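You operate a simulated robot arm through the tools that you are given. There is no shell and no other tool.

You run a simulated robot arm. Do the job below in one go: nothing can be reset, and whatever is moved stays where it is left.

Task
Unplug machine two for the mechanic and store the trial strip in the drawer.
Fine: Switch off before you draw the motor plug; lay it on the bench. Raise the foot, then take the strip out. Shut the drawer. Where these are worked on the way, their far stop is far enough and under half their travel is too little: drawer of the small bench.
Where things are to end (x, y in the base frame): motor plug within 0.12 m of [0.77, -0.24].

It is judged by the outcome, as a careful person would: the job done as asked, and still so three seconds after it is handed in. It fails if anything else is knocked over, pushed out of place, dropped, spilled or broken.

Robot
A 6-joint arm with a two-finger gripper, fixed in place. Base frame: the origin is at the foot of the arm, x ahead of it, y to its left, z up. Lengths are in m, angles in rad, forces in N, time in s.
It reaches about 1.298 m from its shoulder. Its first joint turns from -2.601 to 2.601 rad. Payload 1.57 kg.
The TCP is the grasp point between the finger pads, 0.021 m short of the fingertips. In the tool frame z runs along the fingers and y along their closing line. Largest opening 0.07 m; the body of the gripper starts 0.05 m behind the TCP.
Orientation is that of the tool frame in the base frame, as a unit quaternion [w, x, y, z]. With the fingers straight down and closing along the base's y, the tool's x points along the base's -x, its y along +y and its z along -z.

Tools
- The arm moves only by the tool send_rows. Its argument "series" is a list of rows, each a list of 7 numbers: the closure, from 0 (fully open) to 1 (shut), then the shift along the base's x, y, z in units of 200 mm (1.0 is 200 mm), then the turn, a rotation vector about the base's x, y, z in units of 180 degrees (1.0 is 180 degrees). In form: [[claw, dx, dy, dz, ax, ay, az], ...]. A call has 1 to 20 rows; each row is the pose to reach, as a shift and turn from the pose commanded when the call began. A call with a number of a shift or a turn outside -1 to 1 is refused whole. Rows are played at 5 a second. More than 0.05 m and 0.15 rad between two rows, or a gripper value outside its range, and nothing of the call is played. A pose out of reach is approached as far as the arm can. The call stops where the force on the tool passes 40 N (or 10 N more than at its start, if that is more) or the arm is blocked; 0.2 s more then pass. The fingers move at their own pace and stop on an object; they squeeze with about 30 N. The grip force told is the motor's: it shows also when the fingers shut on nothing. Time passes only in rows, and 0.2 s behind the last, so rows that repeat a pose let the fingers close. It gives the time, the measured TCP pose, the force on the tool (base axes), the opening and the grip force at its end, in the units of the frame above (readings bear some noise), with the torque about the TCP (base axes, N m) and any sound that the robot's microphone picked up.
- Cameras (640 x 400 px; columns grow to the right, rows downward): "scene" is fixed at [0.2377, 0.4994, 1.318]; the picture's right is [-0.24, -0.97, 0.00], its down [-0.52, 0.13, -0.84] and it looks along [0.82, -0.21, -0.54] (base axes); focal length 221 px, centre (320, 200). "wrist" rides on the gripper at [0.079, 0.004, -0.081] in the tool frame; the picture's right is [-0.05, 1.00, 0.00], its down [-0.67, -0.04, -0.74] and it looks along [-0.74, -0.04, 0.67] (tool axes); focal length 256 px, centre (320, 200). There is no depth. A picture from a camera that has moved, and an enlarged one, comes with that camera's place and axes in the base frame and with its lens. The place of the scene camera against the robot may be out by one fixed shift of up to 0.025 m in any direction.
- snapshot(camera): a new picture of that camera. No time passes.
- lift_body(by): slides the trunk up (or, below 0, down) by that many m; the arm rides with it, the base frame stays. It gives what a move gives, with no picture.
- zoom(camera, box): a new picture of the part [left, top, right, bottom] of that camera's present view, enlarged. No time passes.
- job_done(): hands the job in; it is judged then, once.

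Nothing tells you positions but the pictures and the camera data. Unless the task says otherwise, let go and move clear before handing in.

The tools are called as name(argument=value, ...) on one line, values as JSON. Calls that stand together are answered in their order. send_rows: Moves the arm, as the interface text tells. Its arguments: {"type":"object","properties":{"series":{"type":"array","items":{"type":"array","items":{"type":"number"}}}},"required":["series"]} The other tools are called the same way: lift_body (by) slides the trunk up or down; snapshot (camera) takes a picture; zoom (camera, box) takes an enlarged picture of a part of a camera's view; job_done () hands the job in.

At the start:

```text
t: 0.0
tcp_pos: [0.7551, 0.0128, 1.2225]
ee_rot: [0.0, 0.001, 1.0, 0.0]
ft_force: [0.7, -0.1, 0.2]
moment: [-0.01, -0.03, -0.03]
finger_gap: 0.0699
finger_force: 0.1
trunk travel left (down, up): [-0.904, 0.066]
```

scene: 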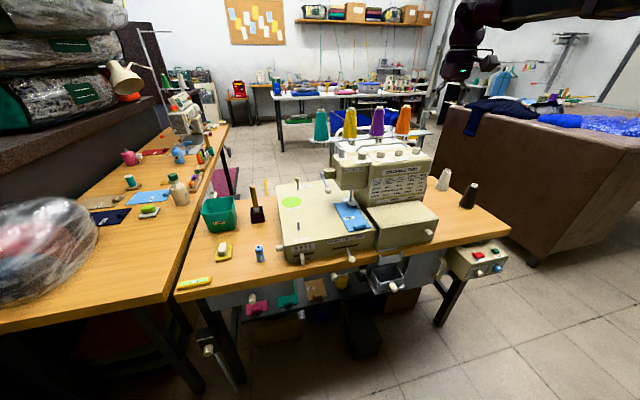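
wrist: 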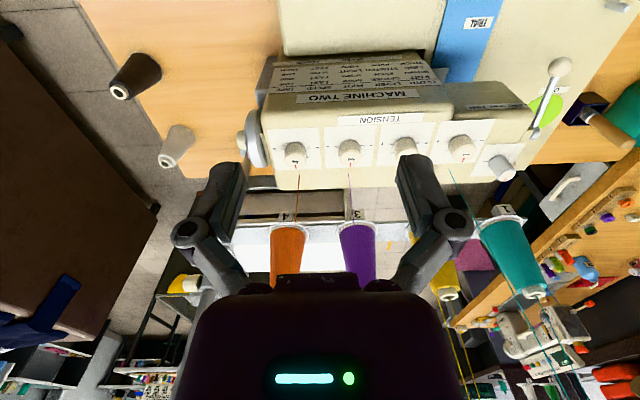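

I see a bench with an overlock sewing machine labelled "Machine Two", a blue trial strip under the foot, and a switch box at the bench's right side. I'll enlarge parts of the view before moving anything.

zoom(camera="scene", box=[260, 120, 460, 245])

zoom(camera="scene", box=[400, 200, 540, 290])

zoom(camera="scene", box=[170, 230, 490, 400])

zoom(camera="scene", box=[270, 170, 390, 270])

zoom(camera="wrist", box=[230, 20, 630, 220])

```text
3.20 times, centred on (360, 182) of scene
camera zoom: at [0.2377, 0.4994, 1.318], right [-0.24, -0.97, 0.0], down [-0.52, 0.13, -0.84], along [0.82, -0.21, -0.54], focal length 708 px, centre (192, 256)
```

zoom: 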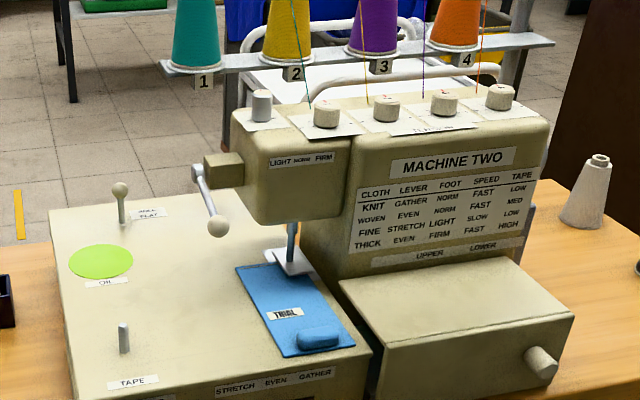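

```text
4.44 times, centred on (470, 245) of scene
camera zoom: at [0.2377, 0.4994, 1.318], right [-0.24, -0.97, 0.0], down [-0.52, 0.13, -0.84], along [0.82, -0.21, -0.54], focal length 983 px, centre (-347, 0)
```

zoom: 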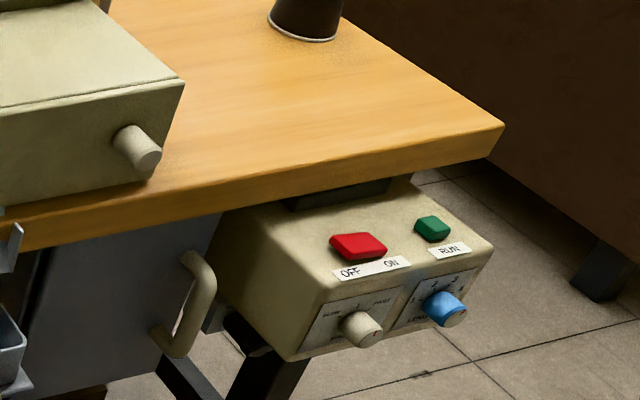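

```text
2.00 times, centred on (330, 315) of scene
camera zoom: at [0.2377, 0.4994, 1.318], right [-0.24, -0.97, 0.0], down [-0.52, 0.13, -0.84], along [0.82, -0.21, -0.54], focal length 442 px, centre (300, -30)
```

zoom: 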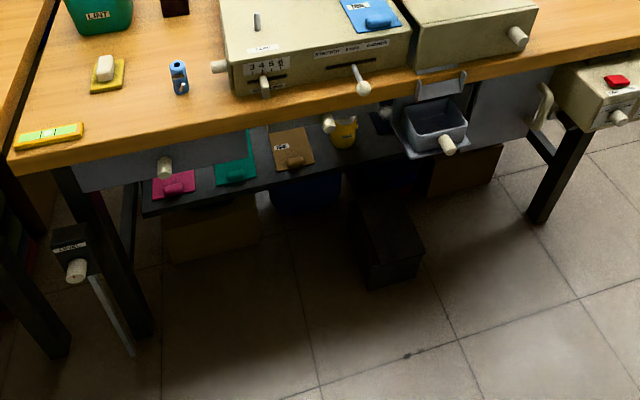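

```text
4.00 times, centred on (330, 220) of scene
camera zoom: at [0.2377, 0.4994, 1.318], right [-0.24, -0.97, 0.0], down [-0.52, 0.13, -0.84], along [0.82, -0.21, -0.54], focal length 884 px, centre (280, 120)
```

zoom: 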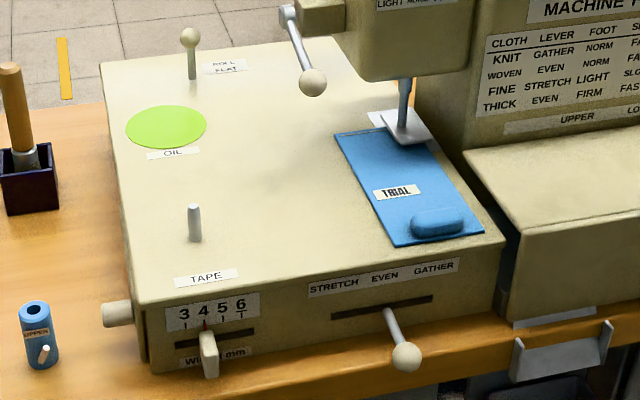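

```text
1.60 times, centred on (430, 120) of wrist
camera zoom: at [0.6772, 0.0176, 1.303], right [0.05, 1.0, 0.0], down [0.67, -0.04, 0.74], along [0.74, -0.04, -0.67], focal length 410 px, centre (144, 328)
```

zoom: 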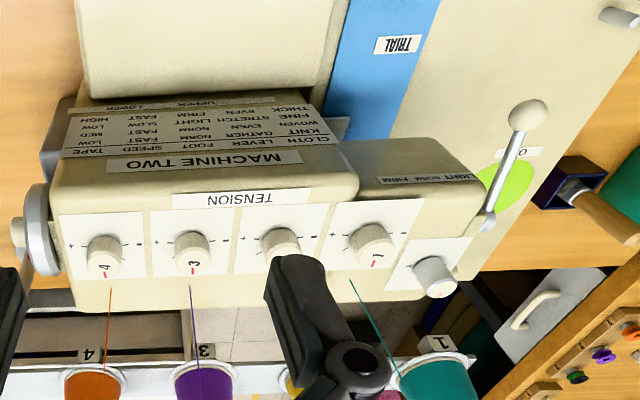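

The switch box at bench right has a red OFF/ON rocker and a green RUN button. Next I'll look closer at the underside of the bench for the motor plug, the drawer and the labels.

zoom(camera="scene", box=[180, 280, 280, 380])

zoom(camera="scene", box=[235, 270, 355, 340])

zoom(camera="scene", box=[345, 240, 465, 320])

zoom(camera="scene", box=[440, 230, 520, 290])

zoom(camera="scene", box=[80, 110, 280, 300])

zoom(camera="scene", box=[220, 60, 460, 180])

```text
4.00 times, centred on (230, 330) of scene
camera zoom: at [0.2377, 0.4994, 1.318], right [-0.24, -0.97, 0.0], down [-0.52, 0.13, -0.84], along [0.82, -0.21, -0.54], focal length 884 px, centre (680, -320)
```

zoom: 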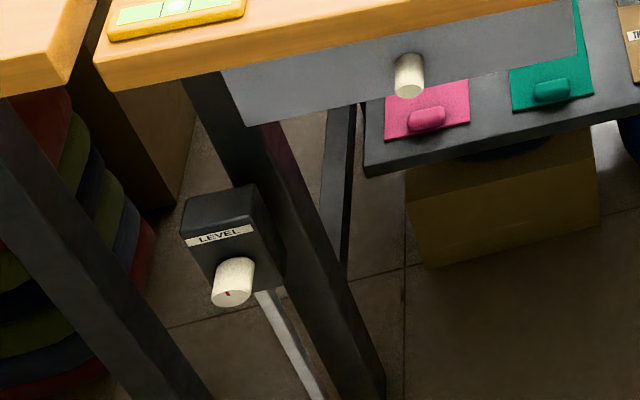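

```text
5.33 times, centred on (295, 305) of scene
camera zoom: at [0.2377, 0.4994, 1.318], right [-0.24, -0.97, 0.0], down [-0.52, 0.13, -0.84], along [0.82, -0.21, -0.54], focal length 1179 px, centre (453, -360)
```

zoom: 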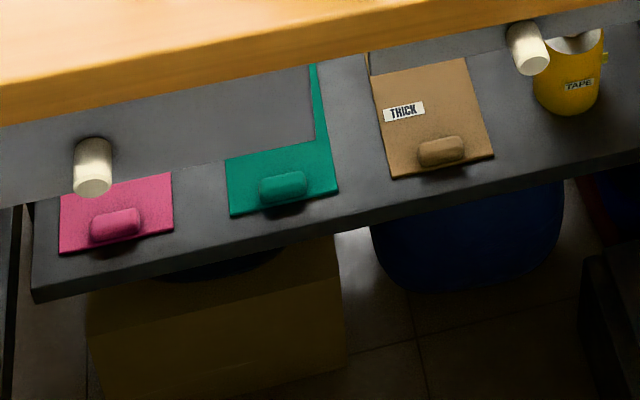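

```text
5.00 times, centred on (405, 280) of scene
camera zoom: at [0.2377, 0.4994, 1.318], right [-0.24, -0.97, 0.0], down [-0.52, 0.13, -0.84], along [0.82, -0.21, -0.54], focal length 1106 px, centre (-105, -200)
```

zoom: 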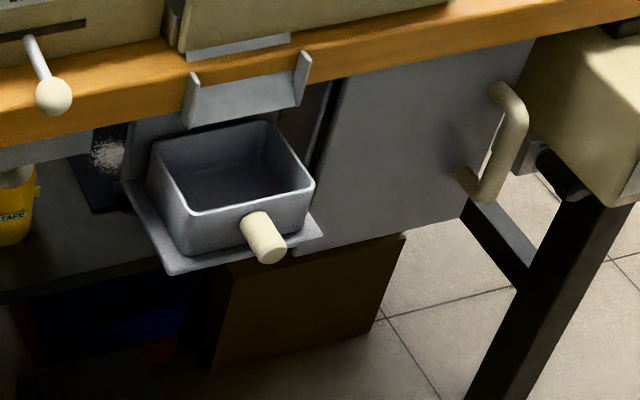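

```text
6.67 times, centred on (480, 260) of scene
camera zoom: at [0.2377, 0.4994, 1.318], right [-0.24, -0.97, 0.0], down [-0.52, 0.13, -0.84], along [0.82, -0.21, -0.54], focal length 1474 px, centre (-747, -200)
```

zoom: 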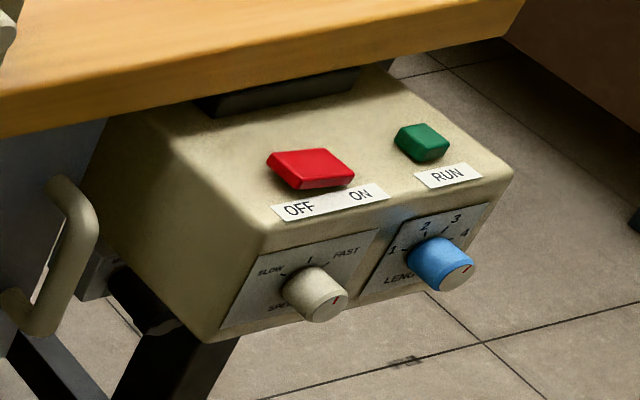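

```text
2.11 times, centred on (180, 205) of scene
camera zoom: at [0.2377, 0.4994, 1.318], right [-0.24, -0.97, 0.0], down [-0.52, 0.13, -0.84], along [0.82, -0.21, -0.54], focal length 466 px, centre (615, 190)
```

zoom: 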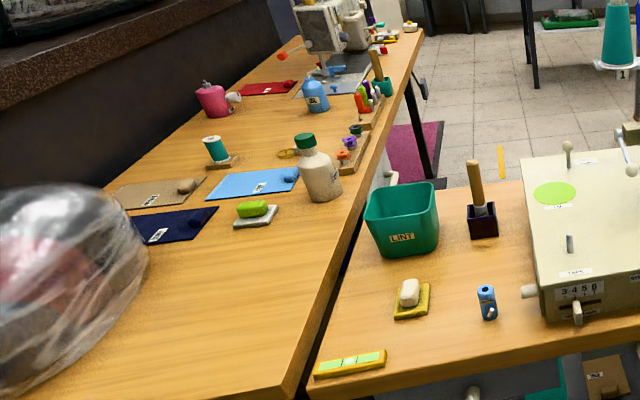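

```text
2.67 times, centred on (340, 120) of scene
camera zoom: at [0.2377, 0.4994, 1.318], right [-0.24, -0.97, 0.0], down [-0.52, 0.13, -0.84], along [0.82, -0.21, -0.54], focal length 590 px, centre (267, 413)
```

zoom: 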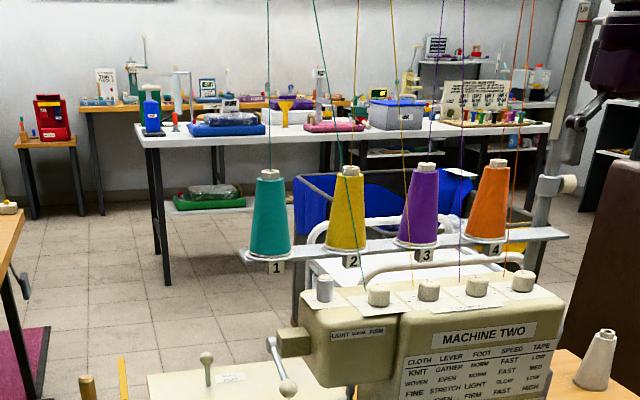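

The machine's label is at about (0.83, 0.07, 1.01), the bed top at z≈0.87, and the bench top at z≈0.75 with its front edge at x≈0.70. I'll draw the arm back and towards the right to look at the switch box and the front of the bench.

send_rows(series=[[0, -0.167, -0.167, 0, 0, 0, 0], [0, -0.333, -0.333, 0, 0, 0, 0], [0, -0.5, -0.5, 0, 0, 0, 0], [0, -0.667, -0.667, 0, 0, 0, 0], [0, -0.833, -0.833, 0, 0, 0, 0], [0, -1, -1, 0, 0, 0, 0]])

snapshot(camera="wrist")

snapshot(camera="scene")

```text
t: 1.4
tcp_pos: [0.5532, -0.1863, 1.223]
ee_rot: [0.0, -0.001, 1.0, 0.0]
ft_force: [-1.2, -0.5, 0.4]
moment: [-0.02, -0.04, -0.01]
finger_gap: 0.07
finger_force: 0.1
out of reach, approached as far as the arm can: row 4, 6
trunk travel left (down, up): [-0.904, 0.066]
```

```text
taken
camera wrist: at [0.4736, -0.1814, 1.3033], right [0.05, 1.0, 0.0], down [0.67, -0.04, 0.75], along [0.74, -0.04, -0.67], focal length 256 px, centre (320, 200)
```

wrist: 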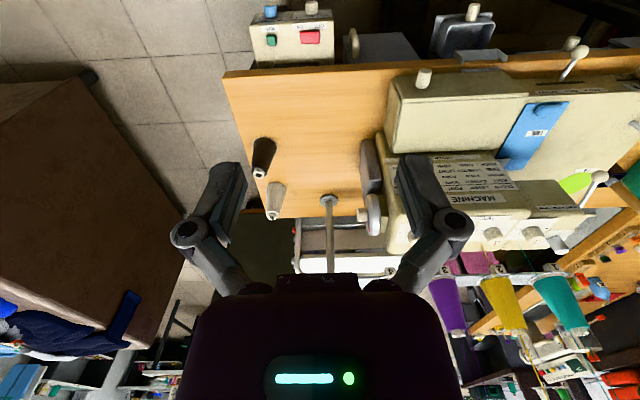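

```text
taken
```

scene: 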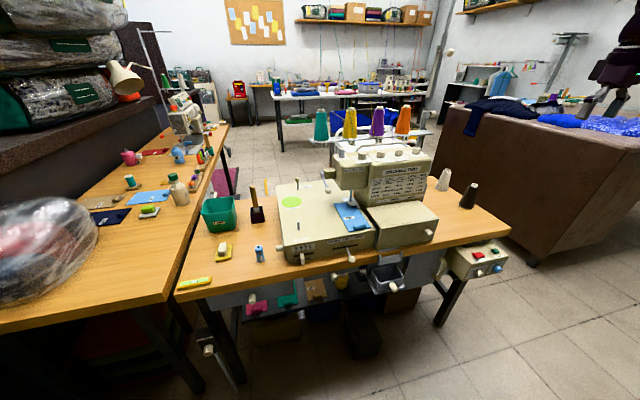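

The red switch is near (0.63, -0.21, 0.72), just under the front edge of the bench. I'll lower the trunk and tilt the wrist camera to see the front and underside of the bench.

lift_body(by=-0.35)

snapshot(camera="wrist")

```text
t: 4.8
tcp_pos: [0.5539, -0.1854, 0.8722]
ee_rot: [0.0, 0.0, 1.0, 0.0]
ft_force: [-0.4, 0.8, -0.6]
moment: [-0.02, 0.0, -0.01]
finger_gap: 0.0701
finger_force: 0.1
trunk travel left (down, up): [-0.554, 0.416]
```

```text
taken
camera wrist: at [0.475, -0.1805, 0.9531], right [0.05, 1.0, 0.0], down [0.67, -0.04, 0.74], along [0.74, -0.04, -0.67], focal length 256 px, centre (320, 200)
```

wrist: 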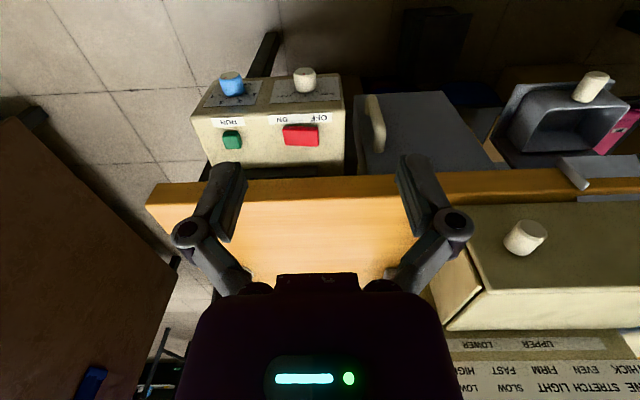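

The switch box is clearly visible, with the rocker at about (0.634, -0.21, 0.713). I'll zoom on it and then tilt the camera to find the plug.

zoom(camera="wrist", box=[190, 60, 390, 190])

send_rows(series=[[0, -0.1, 0, -0.05, 0, -0.045, 0], [0, -0.2, 0, -0.1, 0, -0.09, 0], [0, -0.3, 0, -0.15, 0, -0.135, 0], [0, -0.4, 0, -0.2, 0, -0.18, 0], [0, -0.5, 0, -0.25, 0, -0.22, 0], [0, -0.6, 0, -0.3, 0, -0.25, 0]])

snapshot(camera="wrist")

```text
3.08 times, centred on (290, 125) of wrist
camera zoom: at [0.475, -0.1805, 0.9531], right [0.05, 1.0, 0.0], down [0.67, -0.04, 0.74], along [0.74, -0.04, -0.67], focal length 788 px, centre (412, 431)
```

zoom: 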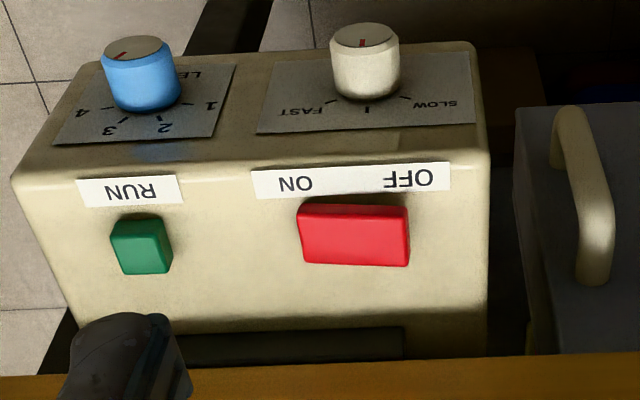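

```text
t: 6.2
tcp_pos: [0.579, -0.2836, 0.9263]
ee_rot: [0.383, 0.001, 0.924, 0.0]
ft_force: [-1.0, -0.4, 0.8]
moment: [0.0, -0.03, -0.02]
finger_gap: 0.0699
finger_force: 0.2
out of reach, approached as far as the arm can: row 1, 2, 3, 4, 5, 6
trunk travel left (down, up): [-0.554, 0.416]
```

```text
taken
camera wrist: at [0.4656, -0.2796, 0.9277], right [0.04, 1.0, 0.04], down [-0.06, -0.04, 1.0], along [1.0, -0.04, 0.05], focal length 256 px, centre (320, 200)
```

wrist: 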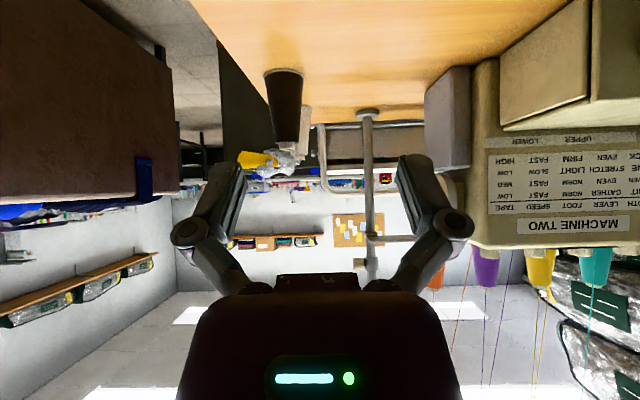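

The pull-back went out of reach and the arm settled at (0.58, -0.28, 0.93), tilted. I'll check its configuration from the scene camera.

snapshot(camera="scene")

```text
taken
```

scene: 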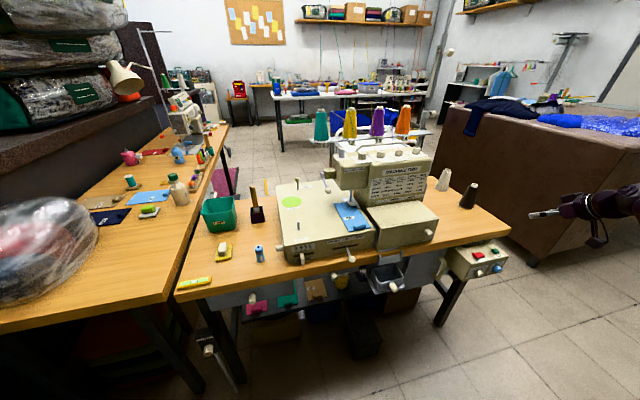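

The forearm comes in from the right at bench height. I'll send a null row to see which pose counts as commanded now.

send_rows(series=[[0, 0, 0, 0, 0, 0, 0]])

```text
t: 6.6
tcp_pos: [0.578, -0.2838, 0.9279]
ee_rot: [0.382, 0.0, 0.924, 0.001]
ft_force: [-0.3, -0.4, 1.5]
moment: [0.01, 0.02, 0.03]
finger_gap: 0.0699
finger_force: 0.1
trunk travel left (down, up): [-0.554, 0.416]
```

Commands restart from the pose actually reached. I'll raise the trunk and lower the arm instead, so the shoulder stays well above the hand and it can work closer in.

lift_body(by=0.3)

send_rows(series=[[0, -0.05, 0.1, -0.2, 0, 0, 0], [0, -0.1, 0.2, -0.4, 0, 0, 0], [0, -0.15, 0.3, -0.6, 0, 0, 0], [0, -0.2, 0.4, -0.8, 0, 0, 0], [0, -0.25, 0.5, -1, 0, 0, 0]])

snapshot(camera="wrist")

snapshot(camera="scene")

```text
t: 9.6
tcp_pos: [0.5787, -0.2828, 1.227]
ee_rot: [0.382, 0.0, 0.924, 0.0]
ft_force: [0.2, 0.3, -0.1]
moment: [-0.01, 0.01, 0.02]
finger_gap: 0.0698
finger_force: 0.1
trunk travel left (down, up): [-0.854, 0.116]
```

```text
t: 10.8
tcp_pos: [0.6057, -0.24, 1.2271]
ee_rot: [0.382, 0.0, 0.924, 0.0]
ft_force: [0.0, -0.5, -0.1]
moment: [-0.01, -0.01, 0.01]
finger_gap: 0.0703
finger_force: 0.0
out of reach, approached as far as the arm can: row 1, 2, 3, 4, 5
trunk travel left (down, up): [-0.854, 0.116]
```

```text
taken
camera wrist: at [0.4928, -0.2362, 1.2277], right [0.04, 1.0, 0.04], down [-0.05, -0.04, 1.0], along [1.0, -0.04, 0.05], focal length 256 px, centre (320, 200)
```

wrist: 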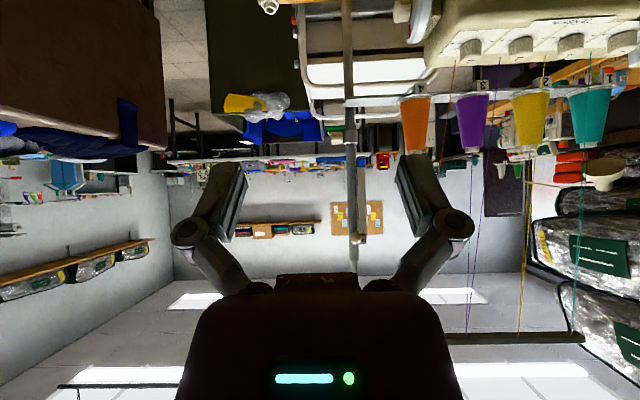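

```text
taken
```

scene: 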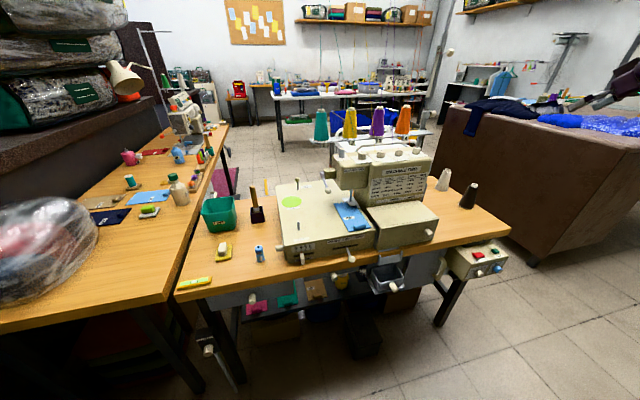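

The arm can't fold downward here, so the shoulder is probably below the hand. I'll test the other way: raise the hand, then pull it back.

send_rows(series=[[0, 0, 0, 0.25, 0, 0, 0], [0, 0, 0, 0.5, 0, 0, 0], [0, 0, 0, 0.75, 0, 0, 0], [0, 0, 0, 1, 0, 0, 0], [0, -0.25, 0, 1, 0, 0, 0], [0, -0.5, 0, 1, 0, 0, 0]])

```text
t: 12.2
tcp_pos: [0.5784, -0.2873, 1.2274]
ee_rot: [0.383, -0.001, 0.924, 0.001]
ft_force: [0.2, -0.6, -1.1]
moment: [-0.01, -0.01, 0.01]
finger_gap: 0.07
finger_force: 0.0
out of reach, approached as far as the arm can: row 1, 2, 3, 4, 5, 6
trunk travel left (down, up): [-0.854, 0.116]
```

The arm behaves like a SCARA: the wrist's height is set only by the trunk, it sits about 0.187 m behind the TCP, and its radius can't go below about 0.53 m. I'll set the fingers straight down again with matching height, then lower the trunk to look at the bench front.

send_rows(series=[[0, 0, 0.15, -0.08, 0, 0.0417, 0], [0, 0, 0.3, -0.147, 0, 0.0833, 0], [0, 0, 0.45, -0.2, 0, 0.125, 0], [0, 0, 0.6, -0.239, 0, 0.1667, 0], [0, -0.02, 0.75, -0.263, 0, 0.2083, 0], [0, -0.05, 0.9, -0.271, 0, 0.25, 0]])

```text
t: 13.6
tcp_pos: [0.5755, -0.1035, 1.1732]
ee_rot: [-0.003, 0.0, 1.0, 0.0]
ft_force: [-0.4, -0.1, 0.3]
moment: [-0.01, 0.0, -0.01]
finger_gap: 0.0698
finger_force: 0.1
out of reach, approached as far as the arm can: row 1, 2, 3, 4, 5, 6
trunk travel left (down, up): [-0.854, 0.116]
```

Fingers are straight down again at (0.575, -0.10). I'll lower the trunk and look.

lift_body(by=-0.42)

snapshot(camera="wrist")

snapshot(camera="scene")

```text
refused: -0.42 is not a number from -0.4 to 0.4
```

```text
taken
camera wrist: at [0.4957, -0.0979, 1.2533], right [0.05, 1.0, 0.0], down [0.67, -0.04, 0.74], along [0.74, -0.04, -0.67], focal length 256 px, centre (320, 200)
```

wrist: 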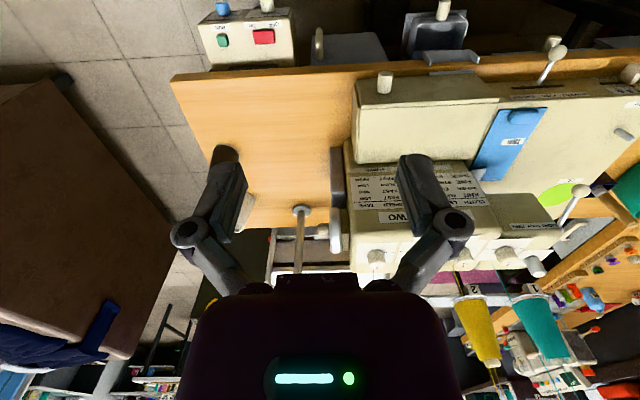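

```text
taken
```

scene: 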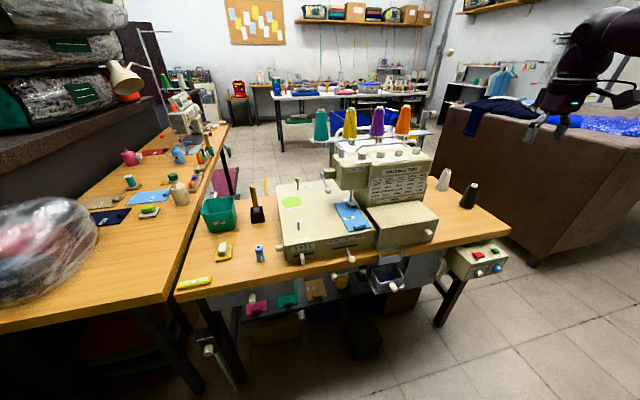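

The lift takes at most 0.4 m per call, so I'll use that.

lift_body(by=-0.4)

snapshot(camera="wrist")

snapshot(camera="scene")

```text
t: 17.4
tcp_pos: [0.5745, -0.1022, 0.7728]
ee_rot: [-0.001, 0.0, 1.0, 0.0]
ft_force: [1.0, -0.1, 0.6]
moment: [0.01, 0.02, 0.05]
finger_gap: 0.0698
finger_force: 0.1
trunk travel left (down, up): [-0.454, 0.516]
```

```text
taken
camera wrist: at [0.4952, -0.0986, 0.8532], right [0.05, 1.0, 0.0], down [0.67, -0.04, 0.74], along [0.74, -0.04, -0.67], focal length 256 px, centre (320, 200)
```

wrist: 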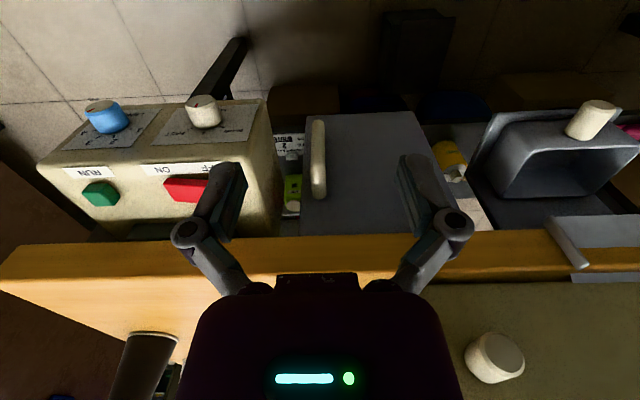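

```text
taken
```

scene: 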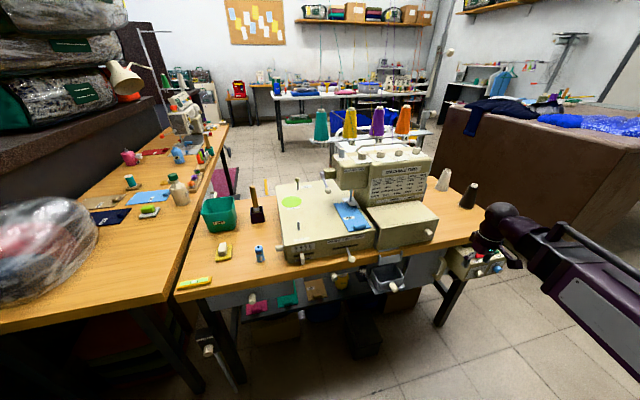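

Now I can see something behind, between the switch box and the panel with the arched handle. I'll zoom in there.

zoom(camera="wrist", box=[240, 90, 440, 240])

zoom(camera="wrist", box=[430, 80, 640, 240])

zoom(camera="wrist", box=[270, 120, 330, 220])

```text
2.67 times, centred on (340, 165) of wrist
camera zoom: at [0.4952, -0.0986, 0.8532], right [0.05, 1.0, 0.0], down [0.67, -0.04, 0.74], along [0.74, -0.04, -0.67], focal length 683 px, centre (267, 293)
```

zoom: 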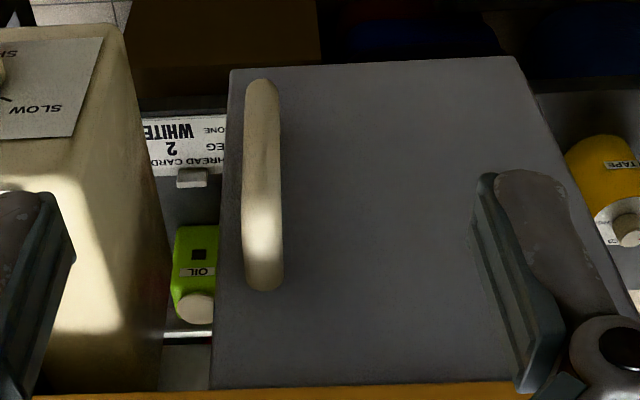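

```text
2.50 times, centred on (535, 160) of wrist
camera zoom: at [0.4952, -0.0986, 0.8532], right [0.05, 1.0, 0.0], down [0.67, -0.04, 0.74], along [0.74, -0.04, -0.67], focal length 640 px, centre (-218, 300)
```

zoom: 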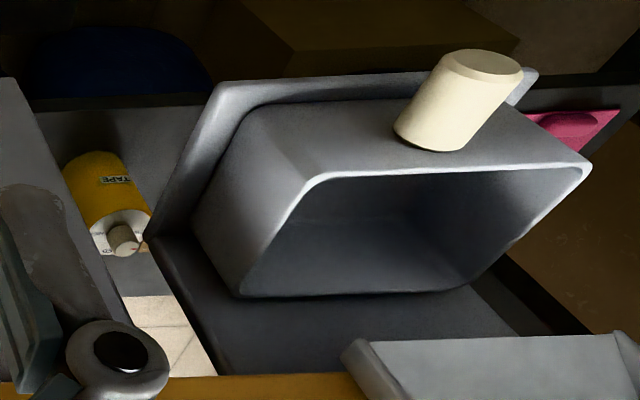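

```text
4.00 times, centred on (300, 170) of wrist
camera zoom: at [0.4952, -0.0986, 0.8532], right [0.05, 1.0, 0.0], down [0.67, -0.04, 0.74], along [0.74, -0.04, -0.67], focal length 1024 px, centre (400, 320)
```

zoom: 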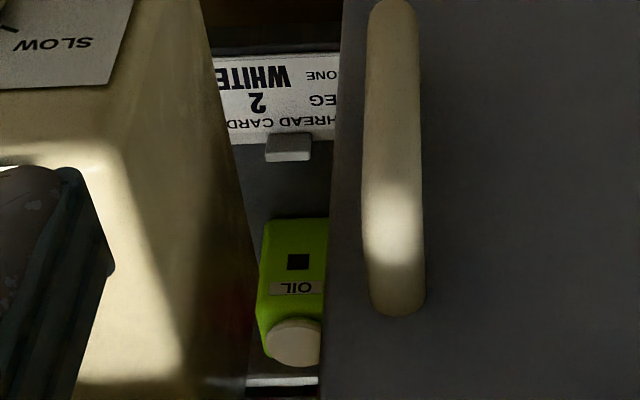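

The arched-handle panel is a cupboard door (oil and a thread card behind it), so it isn't the drawer. I'll go lower in this gap to look beneath the switch box for the motor plug.

lift_body(by=-0.18)

snapshot(camera="wrist")

snapshot(camera="scene")

```text
t: 19.4
tcp_pos: [0.5744, -0.1023, 0.5934]
ee_rot: [-0.001, 0.0, 1.0, 0.0]
ft_force: [-1.6, -0.2, 0.4]
moment: [0.0, 0.01, -0.01]
finger_gap: 0.07
finger_force: 0.1
trunk travel left (down, up): [-0.274, 0.696]
```

```text
taken
camera wrist: at [0.4953, -0.0986, 0.6733], right [0.05, 1.0, 0.0], down [0.67, -0.04, 0.74], along [0.74, -0.04, -0.67], focal length 256 px, centre (320, 200)
```

wrist: 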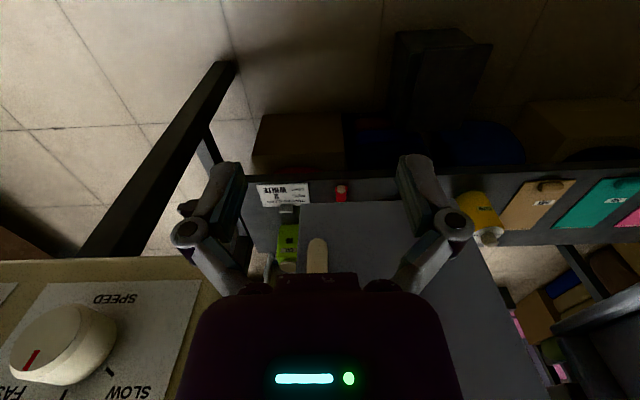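

```text
taken
```

scene: 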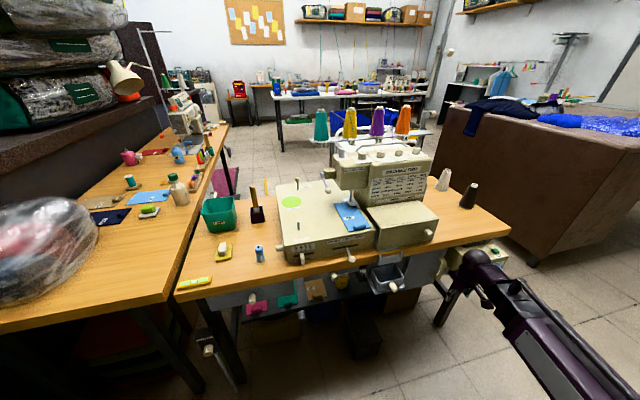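

zoom(camera="wrist", box=[160, 150, 360, 300])

zoom(camera="wrist", box=[430, 150, 640, 400])

```text
2.67 times, centred on (260, 225) of wrist
camera zoom: at [0.4953, -0.0986, 0.6733], right [0.05, 1.0, 0.0], down [0.67, -0.04, 0.74], along [0.74, -0.04, -0.67], focal length 683 px, centre (480, 133)
```

zoom: 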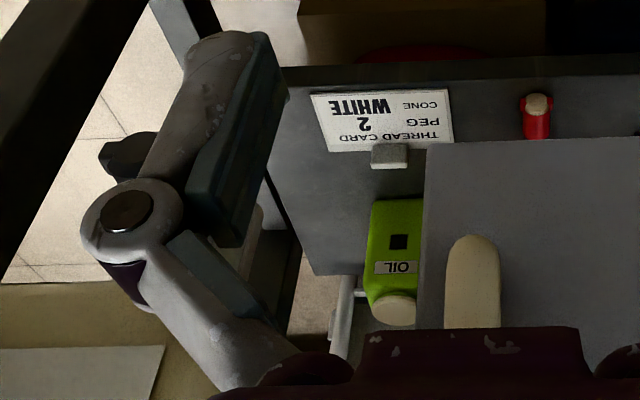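

```text
1.60 times, centred on (535, 275) of wrist
camera zoom: at [0.4953, -0.0986, 0.6733], right [0.05, 1.0, 0.0], down [0.67, -0.04, 0.74], along [0.74, -0.04, -0.67], focal length 410 px, centre (-24, 80)
```

zoom: 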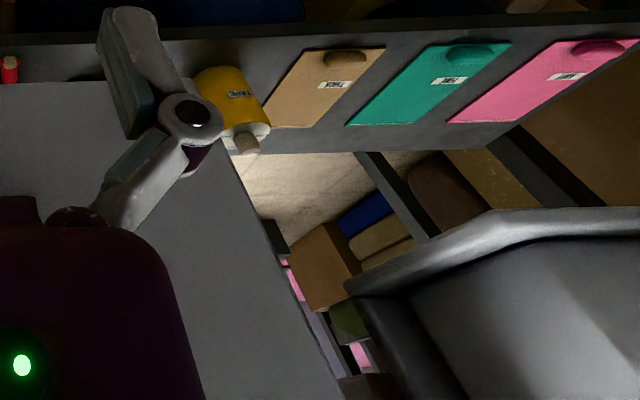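

A dark object and a pale one are hidden behind the left finger, below the switch box. I'll shift left 0.1 m for a clear view.

send_rows(series=[[0, 0, 0.17, 0, 0, 0, 0], [0, 0, 0.34, 0, 0, 0, 0], [0, 0, 0.5, 0, 0, 0, 0]])

snapshot(camera="wrist")

zoom(camera="wrist", box=[0, 130, 240, 280])

```text
t: 20.2
tcp_pos: [0.5722, -0.0028, 0.5922]
ee_rot: [-0.001, 0.0, 1.0, 0.001]
ft_force: [0.4, 0.1, 0.4]
moment: [0.03, 0.0, 0.03]
finger_gap: 0.0699
finger_force: 0.1
trunk travel left (down, up): [-0.274, 0.696]
```

```text
taken
camera wrist: at [0.4932, 0.0015, 0.6732], right [0.05, 1.0, 0.0], down [0.67, -0.04, 0.74], along [0.74, -0.04, -0.67], focal length 256 px, centre (320, 200)
```

wrist: 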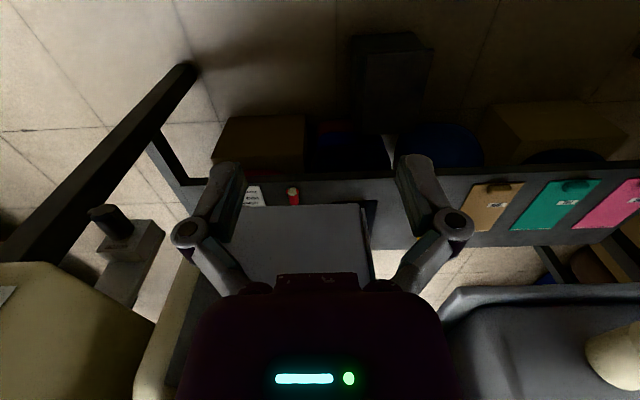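

```text
2.67 times, centred on (120, 205) of wrist
camera zoom: at [0.4932, 0.0015, 0.6732], right [0.05, 1.0, 0.0], down [0.67, -0.04, 0.74], along [0.74, -0.04, -0.67], focal length 683 px, centre (853, 187)
```

zoom: 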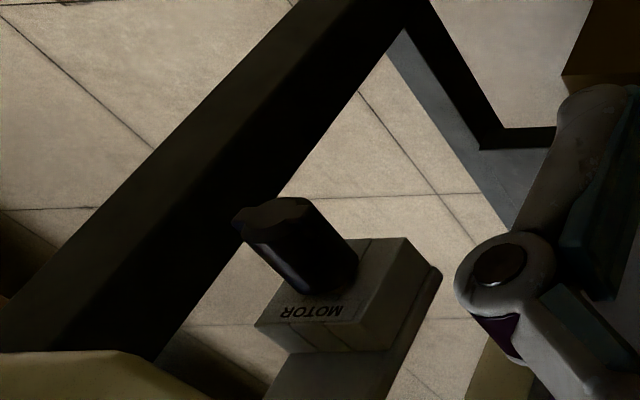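

The MOTOR plug is found: a black plug in a socket bracket below and behind the switch box, at about (0.70–0.75, -0.26, 0.49) and pointing towards the robot. I'll check the arm's own shape in the scene view before planning the approach.

zoom(camera="scene", box=[380, 200, 640, 400])

```text
2.00 times, centred on (510, 300) of scene
camera zoom: at [0.2377, 0.4994, 1.318], right [-0.24, -0.97, 0.0], down [-0.52, 0.13, -0.84], along [0.82, -0.21, -0.54], focal length 442 px, centre (-60, 0)
```

zoom: 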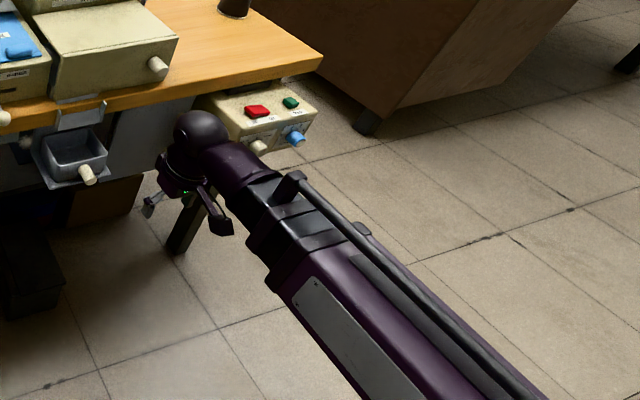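

The arm is a horizontal boom that turns at the base and telescopes, at wrist height. I'll swing right at minimum radius with the fingers down, clear of the knobs, then drop and tilt to look straight at the plug.

send_rows(series=[[0, -0.07, -0.162, 0, 0, 0, 0], [0, -0.14, -0.323, 0, 0, 0, 0], [0, -0.21, -0.485, 0, 0, 0, 0], [0, -0.268, -0.652, 0, 0, 0, 0], [0, -0.327, -0.818, 0, 0, 0, 0], [0, -0.385, -0.985, 0, 0, 0, 0]])

send_rows(series=[[0, -0.06, -0.15, 0, 0, 0, 0], [0, -0.11, -0.28, 0, 0, 0, 0]])

lift_body(by=-0.12)

snapshot(camera="wrist")

zoom(camera="scene", box=[380, 200, 640, 400])

```text
t: 21.6
tcp_pos: [0.4994, -0.2043, 0.5925]
ee_rot: [-0.001, 0.0, 1.0, 0.0]
ft_force: [0.0, -0.7, -0.2]
moment: [0.0, 0.04, -0.04]
finger_gap: 0.07
finger_force: 0.1
trunk travel left (down, up): [-0.274, 0.696]
```

```text
t: 22.2
tcp_pos: [0.4761, -0.258, 0.5934]
ee_rot: [-0.001, 0.0, 1.0, 0.0]
ft_force: [1.0, 0.0, 0.0]
moment: [0.0, 0.02, 0.01]
finger_gap: 0.07
finger_force: 0.0
trunk travel left (down, up): [-0.274, 0.696]
```

```text
t: 23.8
tcp_pos: [0.4759, -0.2573, 0.4716]
ee_rot: [-0.001, 0.0, 1.0, 0.0]
ft_force: [1.2, -0.4, -0.4]
moment: [0.05, -0.02, -0.02]
finger_gap: 0.07
finger_force: 0.1
trunk travel left (down, up): [-0.154, 0.816]
```

```text
taken
camera wrist: at [0.3971, -0.254, 0.5532], right [0.05, 1.0, 0.0], down [0.67, -0.04, 0.74], along [0.74, -0.04, -0.67], focal length 256 px, centre (320, 200)
```

wrist: 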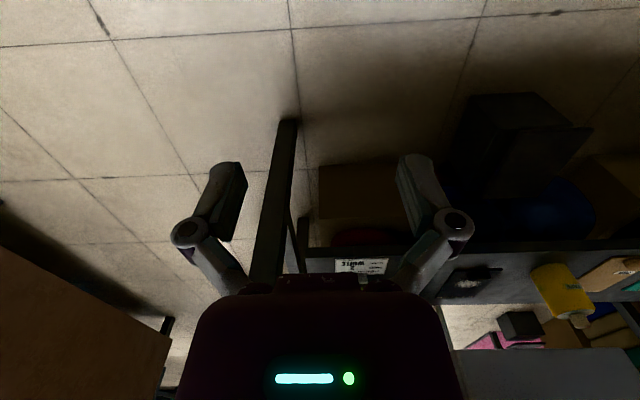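

```text
2.00 times, centred on (510, 300) of scene
camera zoom: at [0.2377, 0.4994, 1.318], right [-0.24, -0.97, 0.0], down [-0.52, 0.13, -0.84], along [0.82, -0.21, -0.54], focal length 442 px, centre (-60, 0)
```

zoom: 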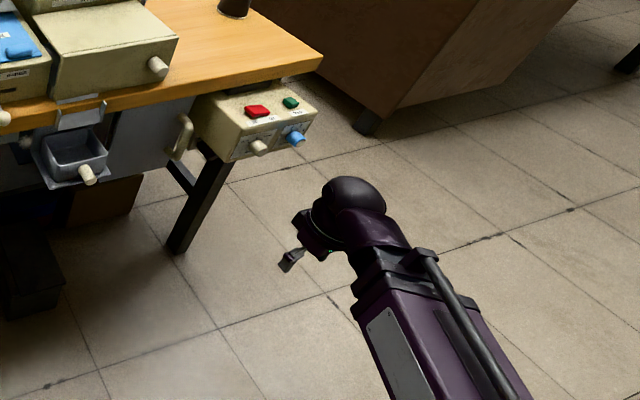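

Next I'll tilt the hand forward about 45° in place, so the camera looks level at the plug.

send_rows(series=[[0, 0.122, 0, 0.008, 0, -0.0417, 0], [0, 0.242, 0, 0.032, 0, -0.0833, 0], [0, 0.358, 0, 0.071, 0, -0.125, 0], [0, 0.4675, 0, 0.125, 0, -0.1667, 0], [0, 0.569, 0, 0.193, 0, -0.2083, 0], [0, 0.661, 0, 0.274, 0, -0.25, 0]])

snapshot(camera="wrist")

```text
t: 25.1
tcp_pos: [0.6084, -0.2589, 0.5283]
ee_rot: [0.383, 0.0, 0.924, 0.001]
ft_force: [-0.4, -0.2, -0.1]
moment: [-0.01, -0.01, 0.03]
finger_gap: 0.0698
finger_force: 0.1
trunk travel left (down, up): [-0.154, 0.816]
```

```text
taken
camera wrist: at [0.4945, -0.2549, 0.5277], right [0.04, 1.0, 0.04], down [-0.06, -0.04, 1.0], along [1.0, -0.04, 0.06], focal length 256 px, centre (320, 200)
```

wrist: 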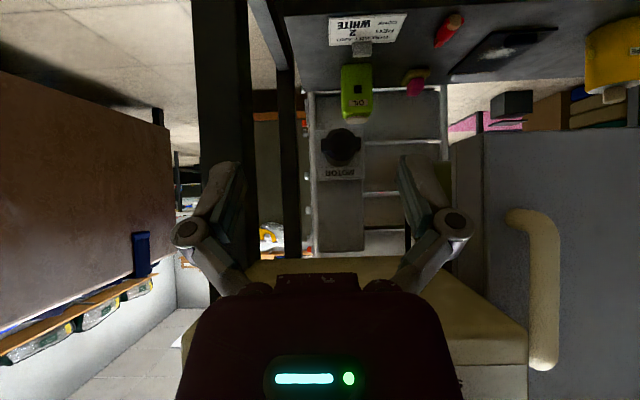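

The plug is now clearly visible, near y≈-0.244, z≈0.494. I'll zoom in to see its shape and clearances.

zoom(camera="wrist", box=[290, 50, 430, 190])

zoom(camera="wrist", box=[180, 40, 520, 280])

```text
2.86 times, centred on (360, 120) of wrist
camera zoom: at [0.4945, -0.2549, 0.5277], right [0.04, 1.0, 0.04], down [-0.06, -0.04, 1.0], along [1.0, -0.04, 0.06], focal length 731 px, centre (206, 429)
```

zoom: 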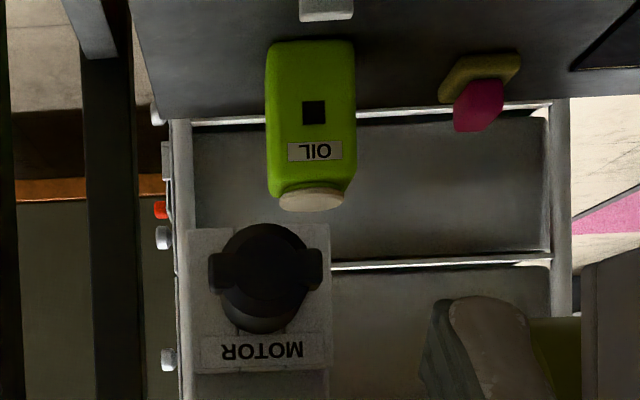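

```text
1.67 times, centred on (350, 160) of wrist
camera zoom: at [0.4945, -0.2549, 0.5277], right [0.04, 1.0, 0.04], down [-0.06, -0.04, 1.0], along [1.0, -0.04, 0.06], focal length 427 px, centre (270, 267)
```

zoom: 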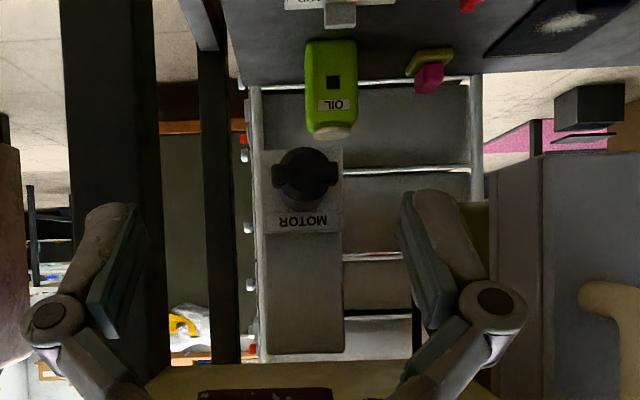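

The plug is a round black knob with two ears, exposed from x≈0.69 to 0.735 along x. The switch has to go off first, so I'll untilt, rise, and move above the OFF side of the rocker.

send_rows(series=[[0, -0.092, 0, -0.081, 0, 0.0417, 0], [0, -0.194, 0, -0.149, 0, 0.0833, 0], [0, -0.303, 0, -0.203, 0, 0.125, 0], [0, -0.419, 0, -0.242, 0, 0.1667, 0], [0, -0.539, 0, -0.266, 0, 0.2083, 0], [0, -0.661, 0, -0.274, 0, 0.25, 0]])

lift_body(by=0.33)

send_rows(series=[[0.5, 0.2, 0.08, 0, 0, 0, 0], [1, 0.4, 0.16, 0, 0, 0, 0], [1, 0.6, 0.24, 0, 0, 0, 0], [1, 0.8, 0.3, 0, 0, 0, 0], [1, 0.8, 0.3, 0, 0, 0, 0], [1, 0.8, 0.3, 0, 0, 0, 0]])

snapshot(camera="wrist")

snapshot(camera="scene")

```text
t: 26.6
tcp_pos: [0.4756, -0.2595, 0.4726]
ee_rot: [-0.001, 0.0, 1.0, 0.0]
ft_force: [0.2, 0.5, -0.1]
moment: [0.01, -0.02, 0.01]
finger_gap: 0.0699
finger_force: 0.0
trunk travel left (down, up): [-0.154, 0.816]
```

```text
t: 29.8
tcp_pos: [0.4773, -0.2601, 0.8017]
ee_rot: [-0.001, -0.001, 1.0, 0.0]
ft_force: [-0.6, -0.4, 0.2]
moment: [0.0, 0.01, 0.02]
finger_gap: 0.0699
finger_force: 0.0
trunk travel left (down, up): [-0.484, 0.486]
```

```text
t: 31.2
tcp_pos: [0.6363, -0.2036, 0.8022]
ee_rot: [-0.001, -0.001, 1.0, 0.001]
ft_force: [0.7, 0.3, -0.5]
moment: [-0.04, 0.01, -0.05]
finger_gap: 0.0001
finger_force: 28.7
trunk travel left (down, up): [-0.484, 0.486]
```

```text
taken
camera wrist: at [0.5565, -0.1985, 0.8833], right [0.05, 1.0, 0.0], down [0.67, -0.04, 0.74], along [0.74, -0.04, -0.67], focal length 256 px, centre (320, 200)
```

wrist: 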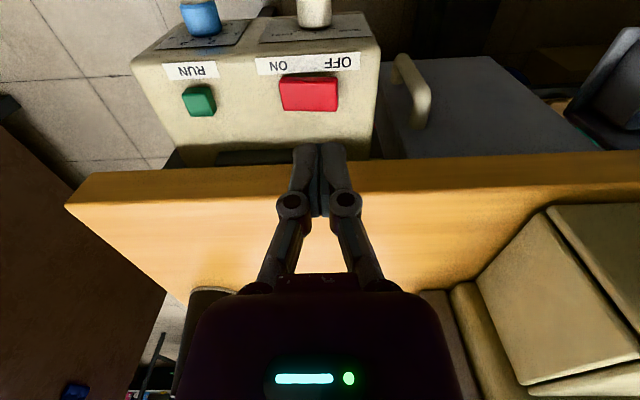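

```text
taken
```

scene: 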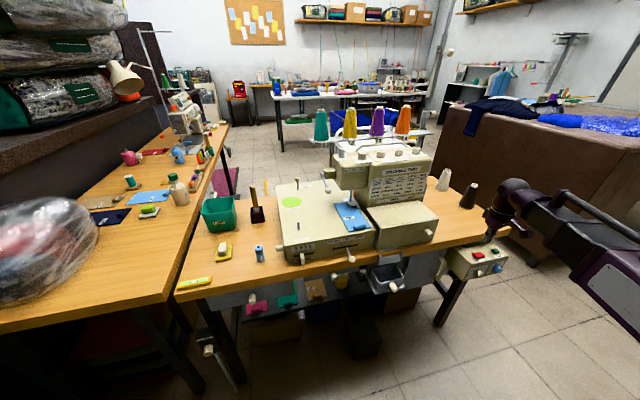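

The rocker spans y from -0.230 to -0.190 at x≈0.64, and its OFF half is on the +y side. I'll line up closed fingertips at (0.6395, -0.198) and come down in small steps.

send_rows(series=[[1, 0.016, 0.03, 0, 0, 0, 0], [1, 0.016, 0.03, 0, 0, 0, 0]])

lift_body(by=-0.05)

zoom(camera="wrist", box=[220, 60, 420, 220])

```text
t: 31.8
tcp_pos: [0.6395, -0.1968, 0.8024]
ee_rot: [-0.002, 0.0, 1.0, -0.001]
ft_force: [0.5, -0.3, 0.2]
moment: [0.01, 0.01, 0.06]
finger_gap: 0.0001
finger_force: 28.5
trunk travel left (down, up): [-0.484, 0.486]
```

```text
t: 32.7
tcp_pos: [0.6376, -0.1968, 0.7528]
ee_rot: [-0.002, 0.0, 1.0, 0.0]
ft_force: [-0.2, -0.1, 0.3]
moment: [0.01, 0.0, -0.02]
finger_gap: 0.0
finger_force: 28.3
trunk travel left (down, up): [-0.434, 0.536]
```

```text
2.50 times, centred on (320, 140) of wrist
camera zoom: at [0.5601, -0.1918, 0.8332], right [0.05, 1.0, 0.0], down [0.67, -0.04, 0.74], along [0.74, -0.04, -0.67], focal length 640 px, centre (320, 350)
```

zoom: 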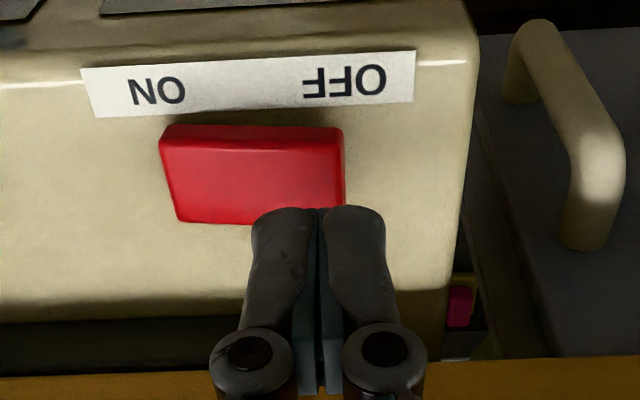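

send_rows(series=[[1, 0.005, -0.012, 0, 0, 0, 0]])

lift_body(by=-0.014)

lift_body(by=-0.005)

```text
t: 33.1
tcp_pos: [0.6406, -0.1973, 0.7522]
ee_rot: [0.0, 0.0, 1.0, -0.001]
ft_force: [-0.8, 0.3, -0.1]
moment: [0.01, 0.0, 0.0]
finger_gap: 0.0
finger_force: 29.2
trunk travel left (down, up): [-0.434, 0.536]
```

```text
t: 33.7
tcp_pos: [0.6397, -0.1981, 0.7385]
ee_rot: [-0.001, 0.0, 1.0, 0.0]
ft_force: [-0.4, -0.4, 0.2]
moment: [0.02, -0.02, 0.02]
finger_gap: 0.0
finger_force: 29.0
trunk travel left (down, up): [-0.42, 0.55]
```

```text
t: 34.3
tcp_pos: [0.6396, -0.1975, 0.7335]
ee_rot: [-0.001, 0.0, 1.0, 0.0]
ft_force: [0.4, 0.1, 0.1]
moment: [-0.04, 0.02, -0.01]
finger_gap: 0.0002
finger_force: 28.6
trunk travel left (down, up): [-0.415, 0.555]
```

Tip is at z≈0.7125 with no contact force yet. I'll keep stepping down.

lift_body(by=-0.004)

lift_body(by=-0.003)

zoom(camera="wrist", box=[220, 60, 420, 220])

```text
t: 34.8
tcp_pos: [0.6396, -0.1981, 0.7322]
ee_rot: [0.001, 0.0, 1.0, -0.001]
ft_force: [-0.9, 2.1, 28.9]
moment: [-0.14, 0.04, -0.02]
finger_gap: 0.0001
finger_force: 29.1
trunk travel left (down, up): [-0.411, 0.559]
stopped: the force on the tool passed its limit at 43 N (the readings are from after the stop); the commanded pose is now the measured one
```

```text
t: 35.1
tcp_pos: [0.6403, -0.1971, 0.7325]
ee_rot: [0.001, -0.001, 1.0, 0.0]
ft_force: [-0.2, 2.0, 35.2]
moment: [-0.23, 0.02, 0.02]
finger_gap: 0.0003
finger_force: 29.2
trunk travel left (down, up): [-0.411, 0.559]
stopped: the force on the tool passed its limit at 46 N (the readings are from after the stop); the commanded pose is now the measured one
```

```text
2.50 times, centred on (320, 140) of wrist
camera zoom: at [0.5607, -0.1935, 0.8123], right [0.05, 1.0, 0.0], down [0.66, -0.03, 0.75], along [0.75, -0.04, -0.66], focal length 640 px, centre (320, 350)
```

zoom: 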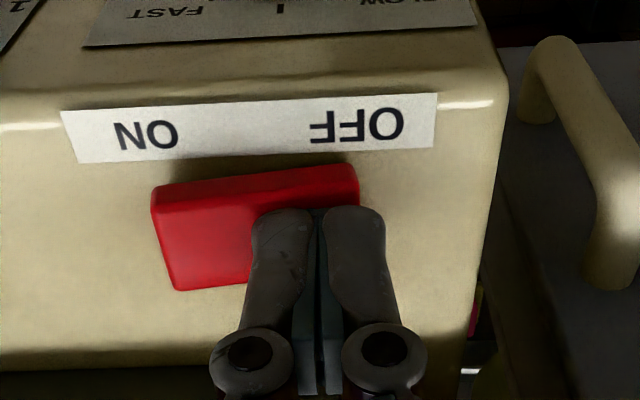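

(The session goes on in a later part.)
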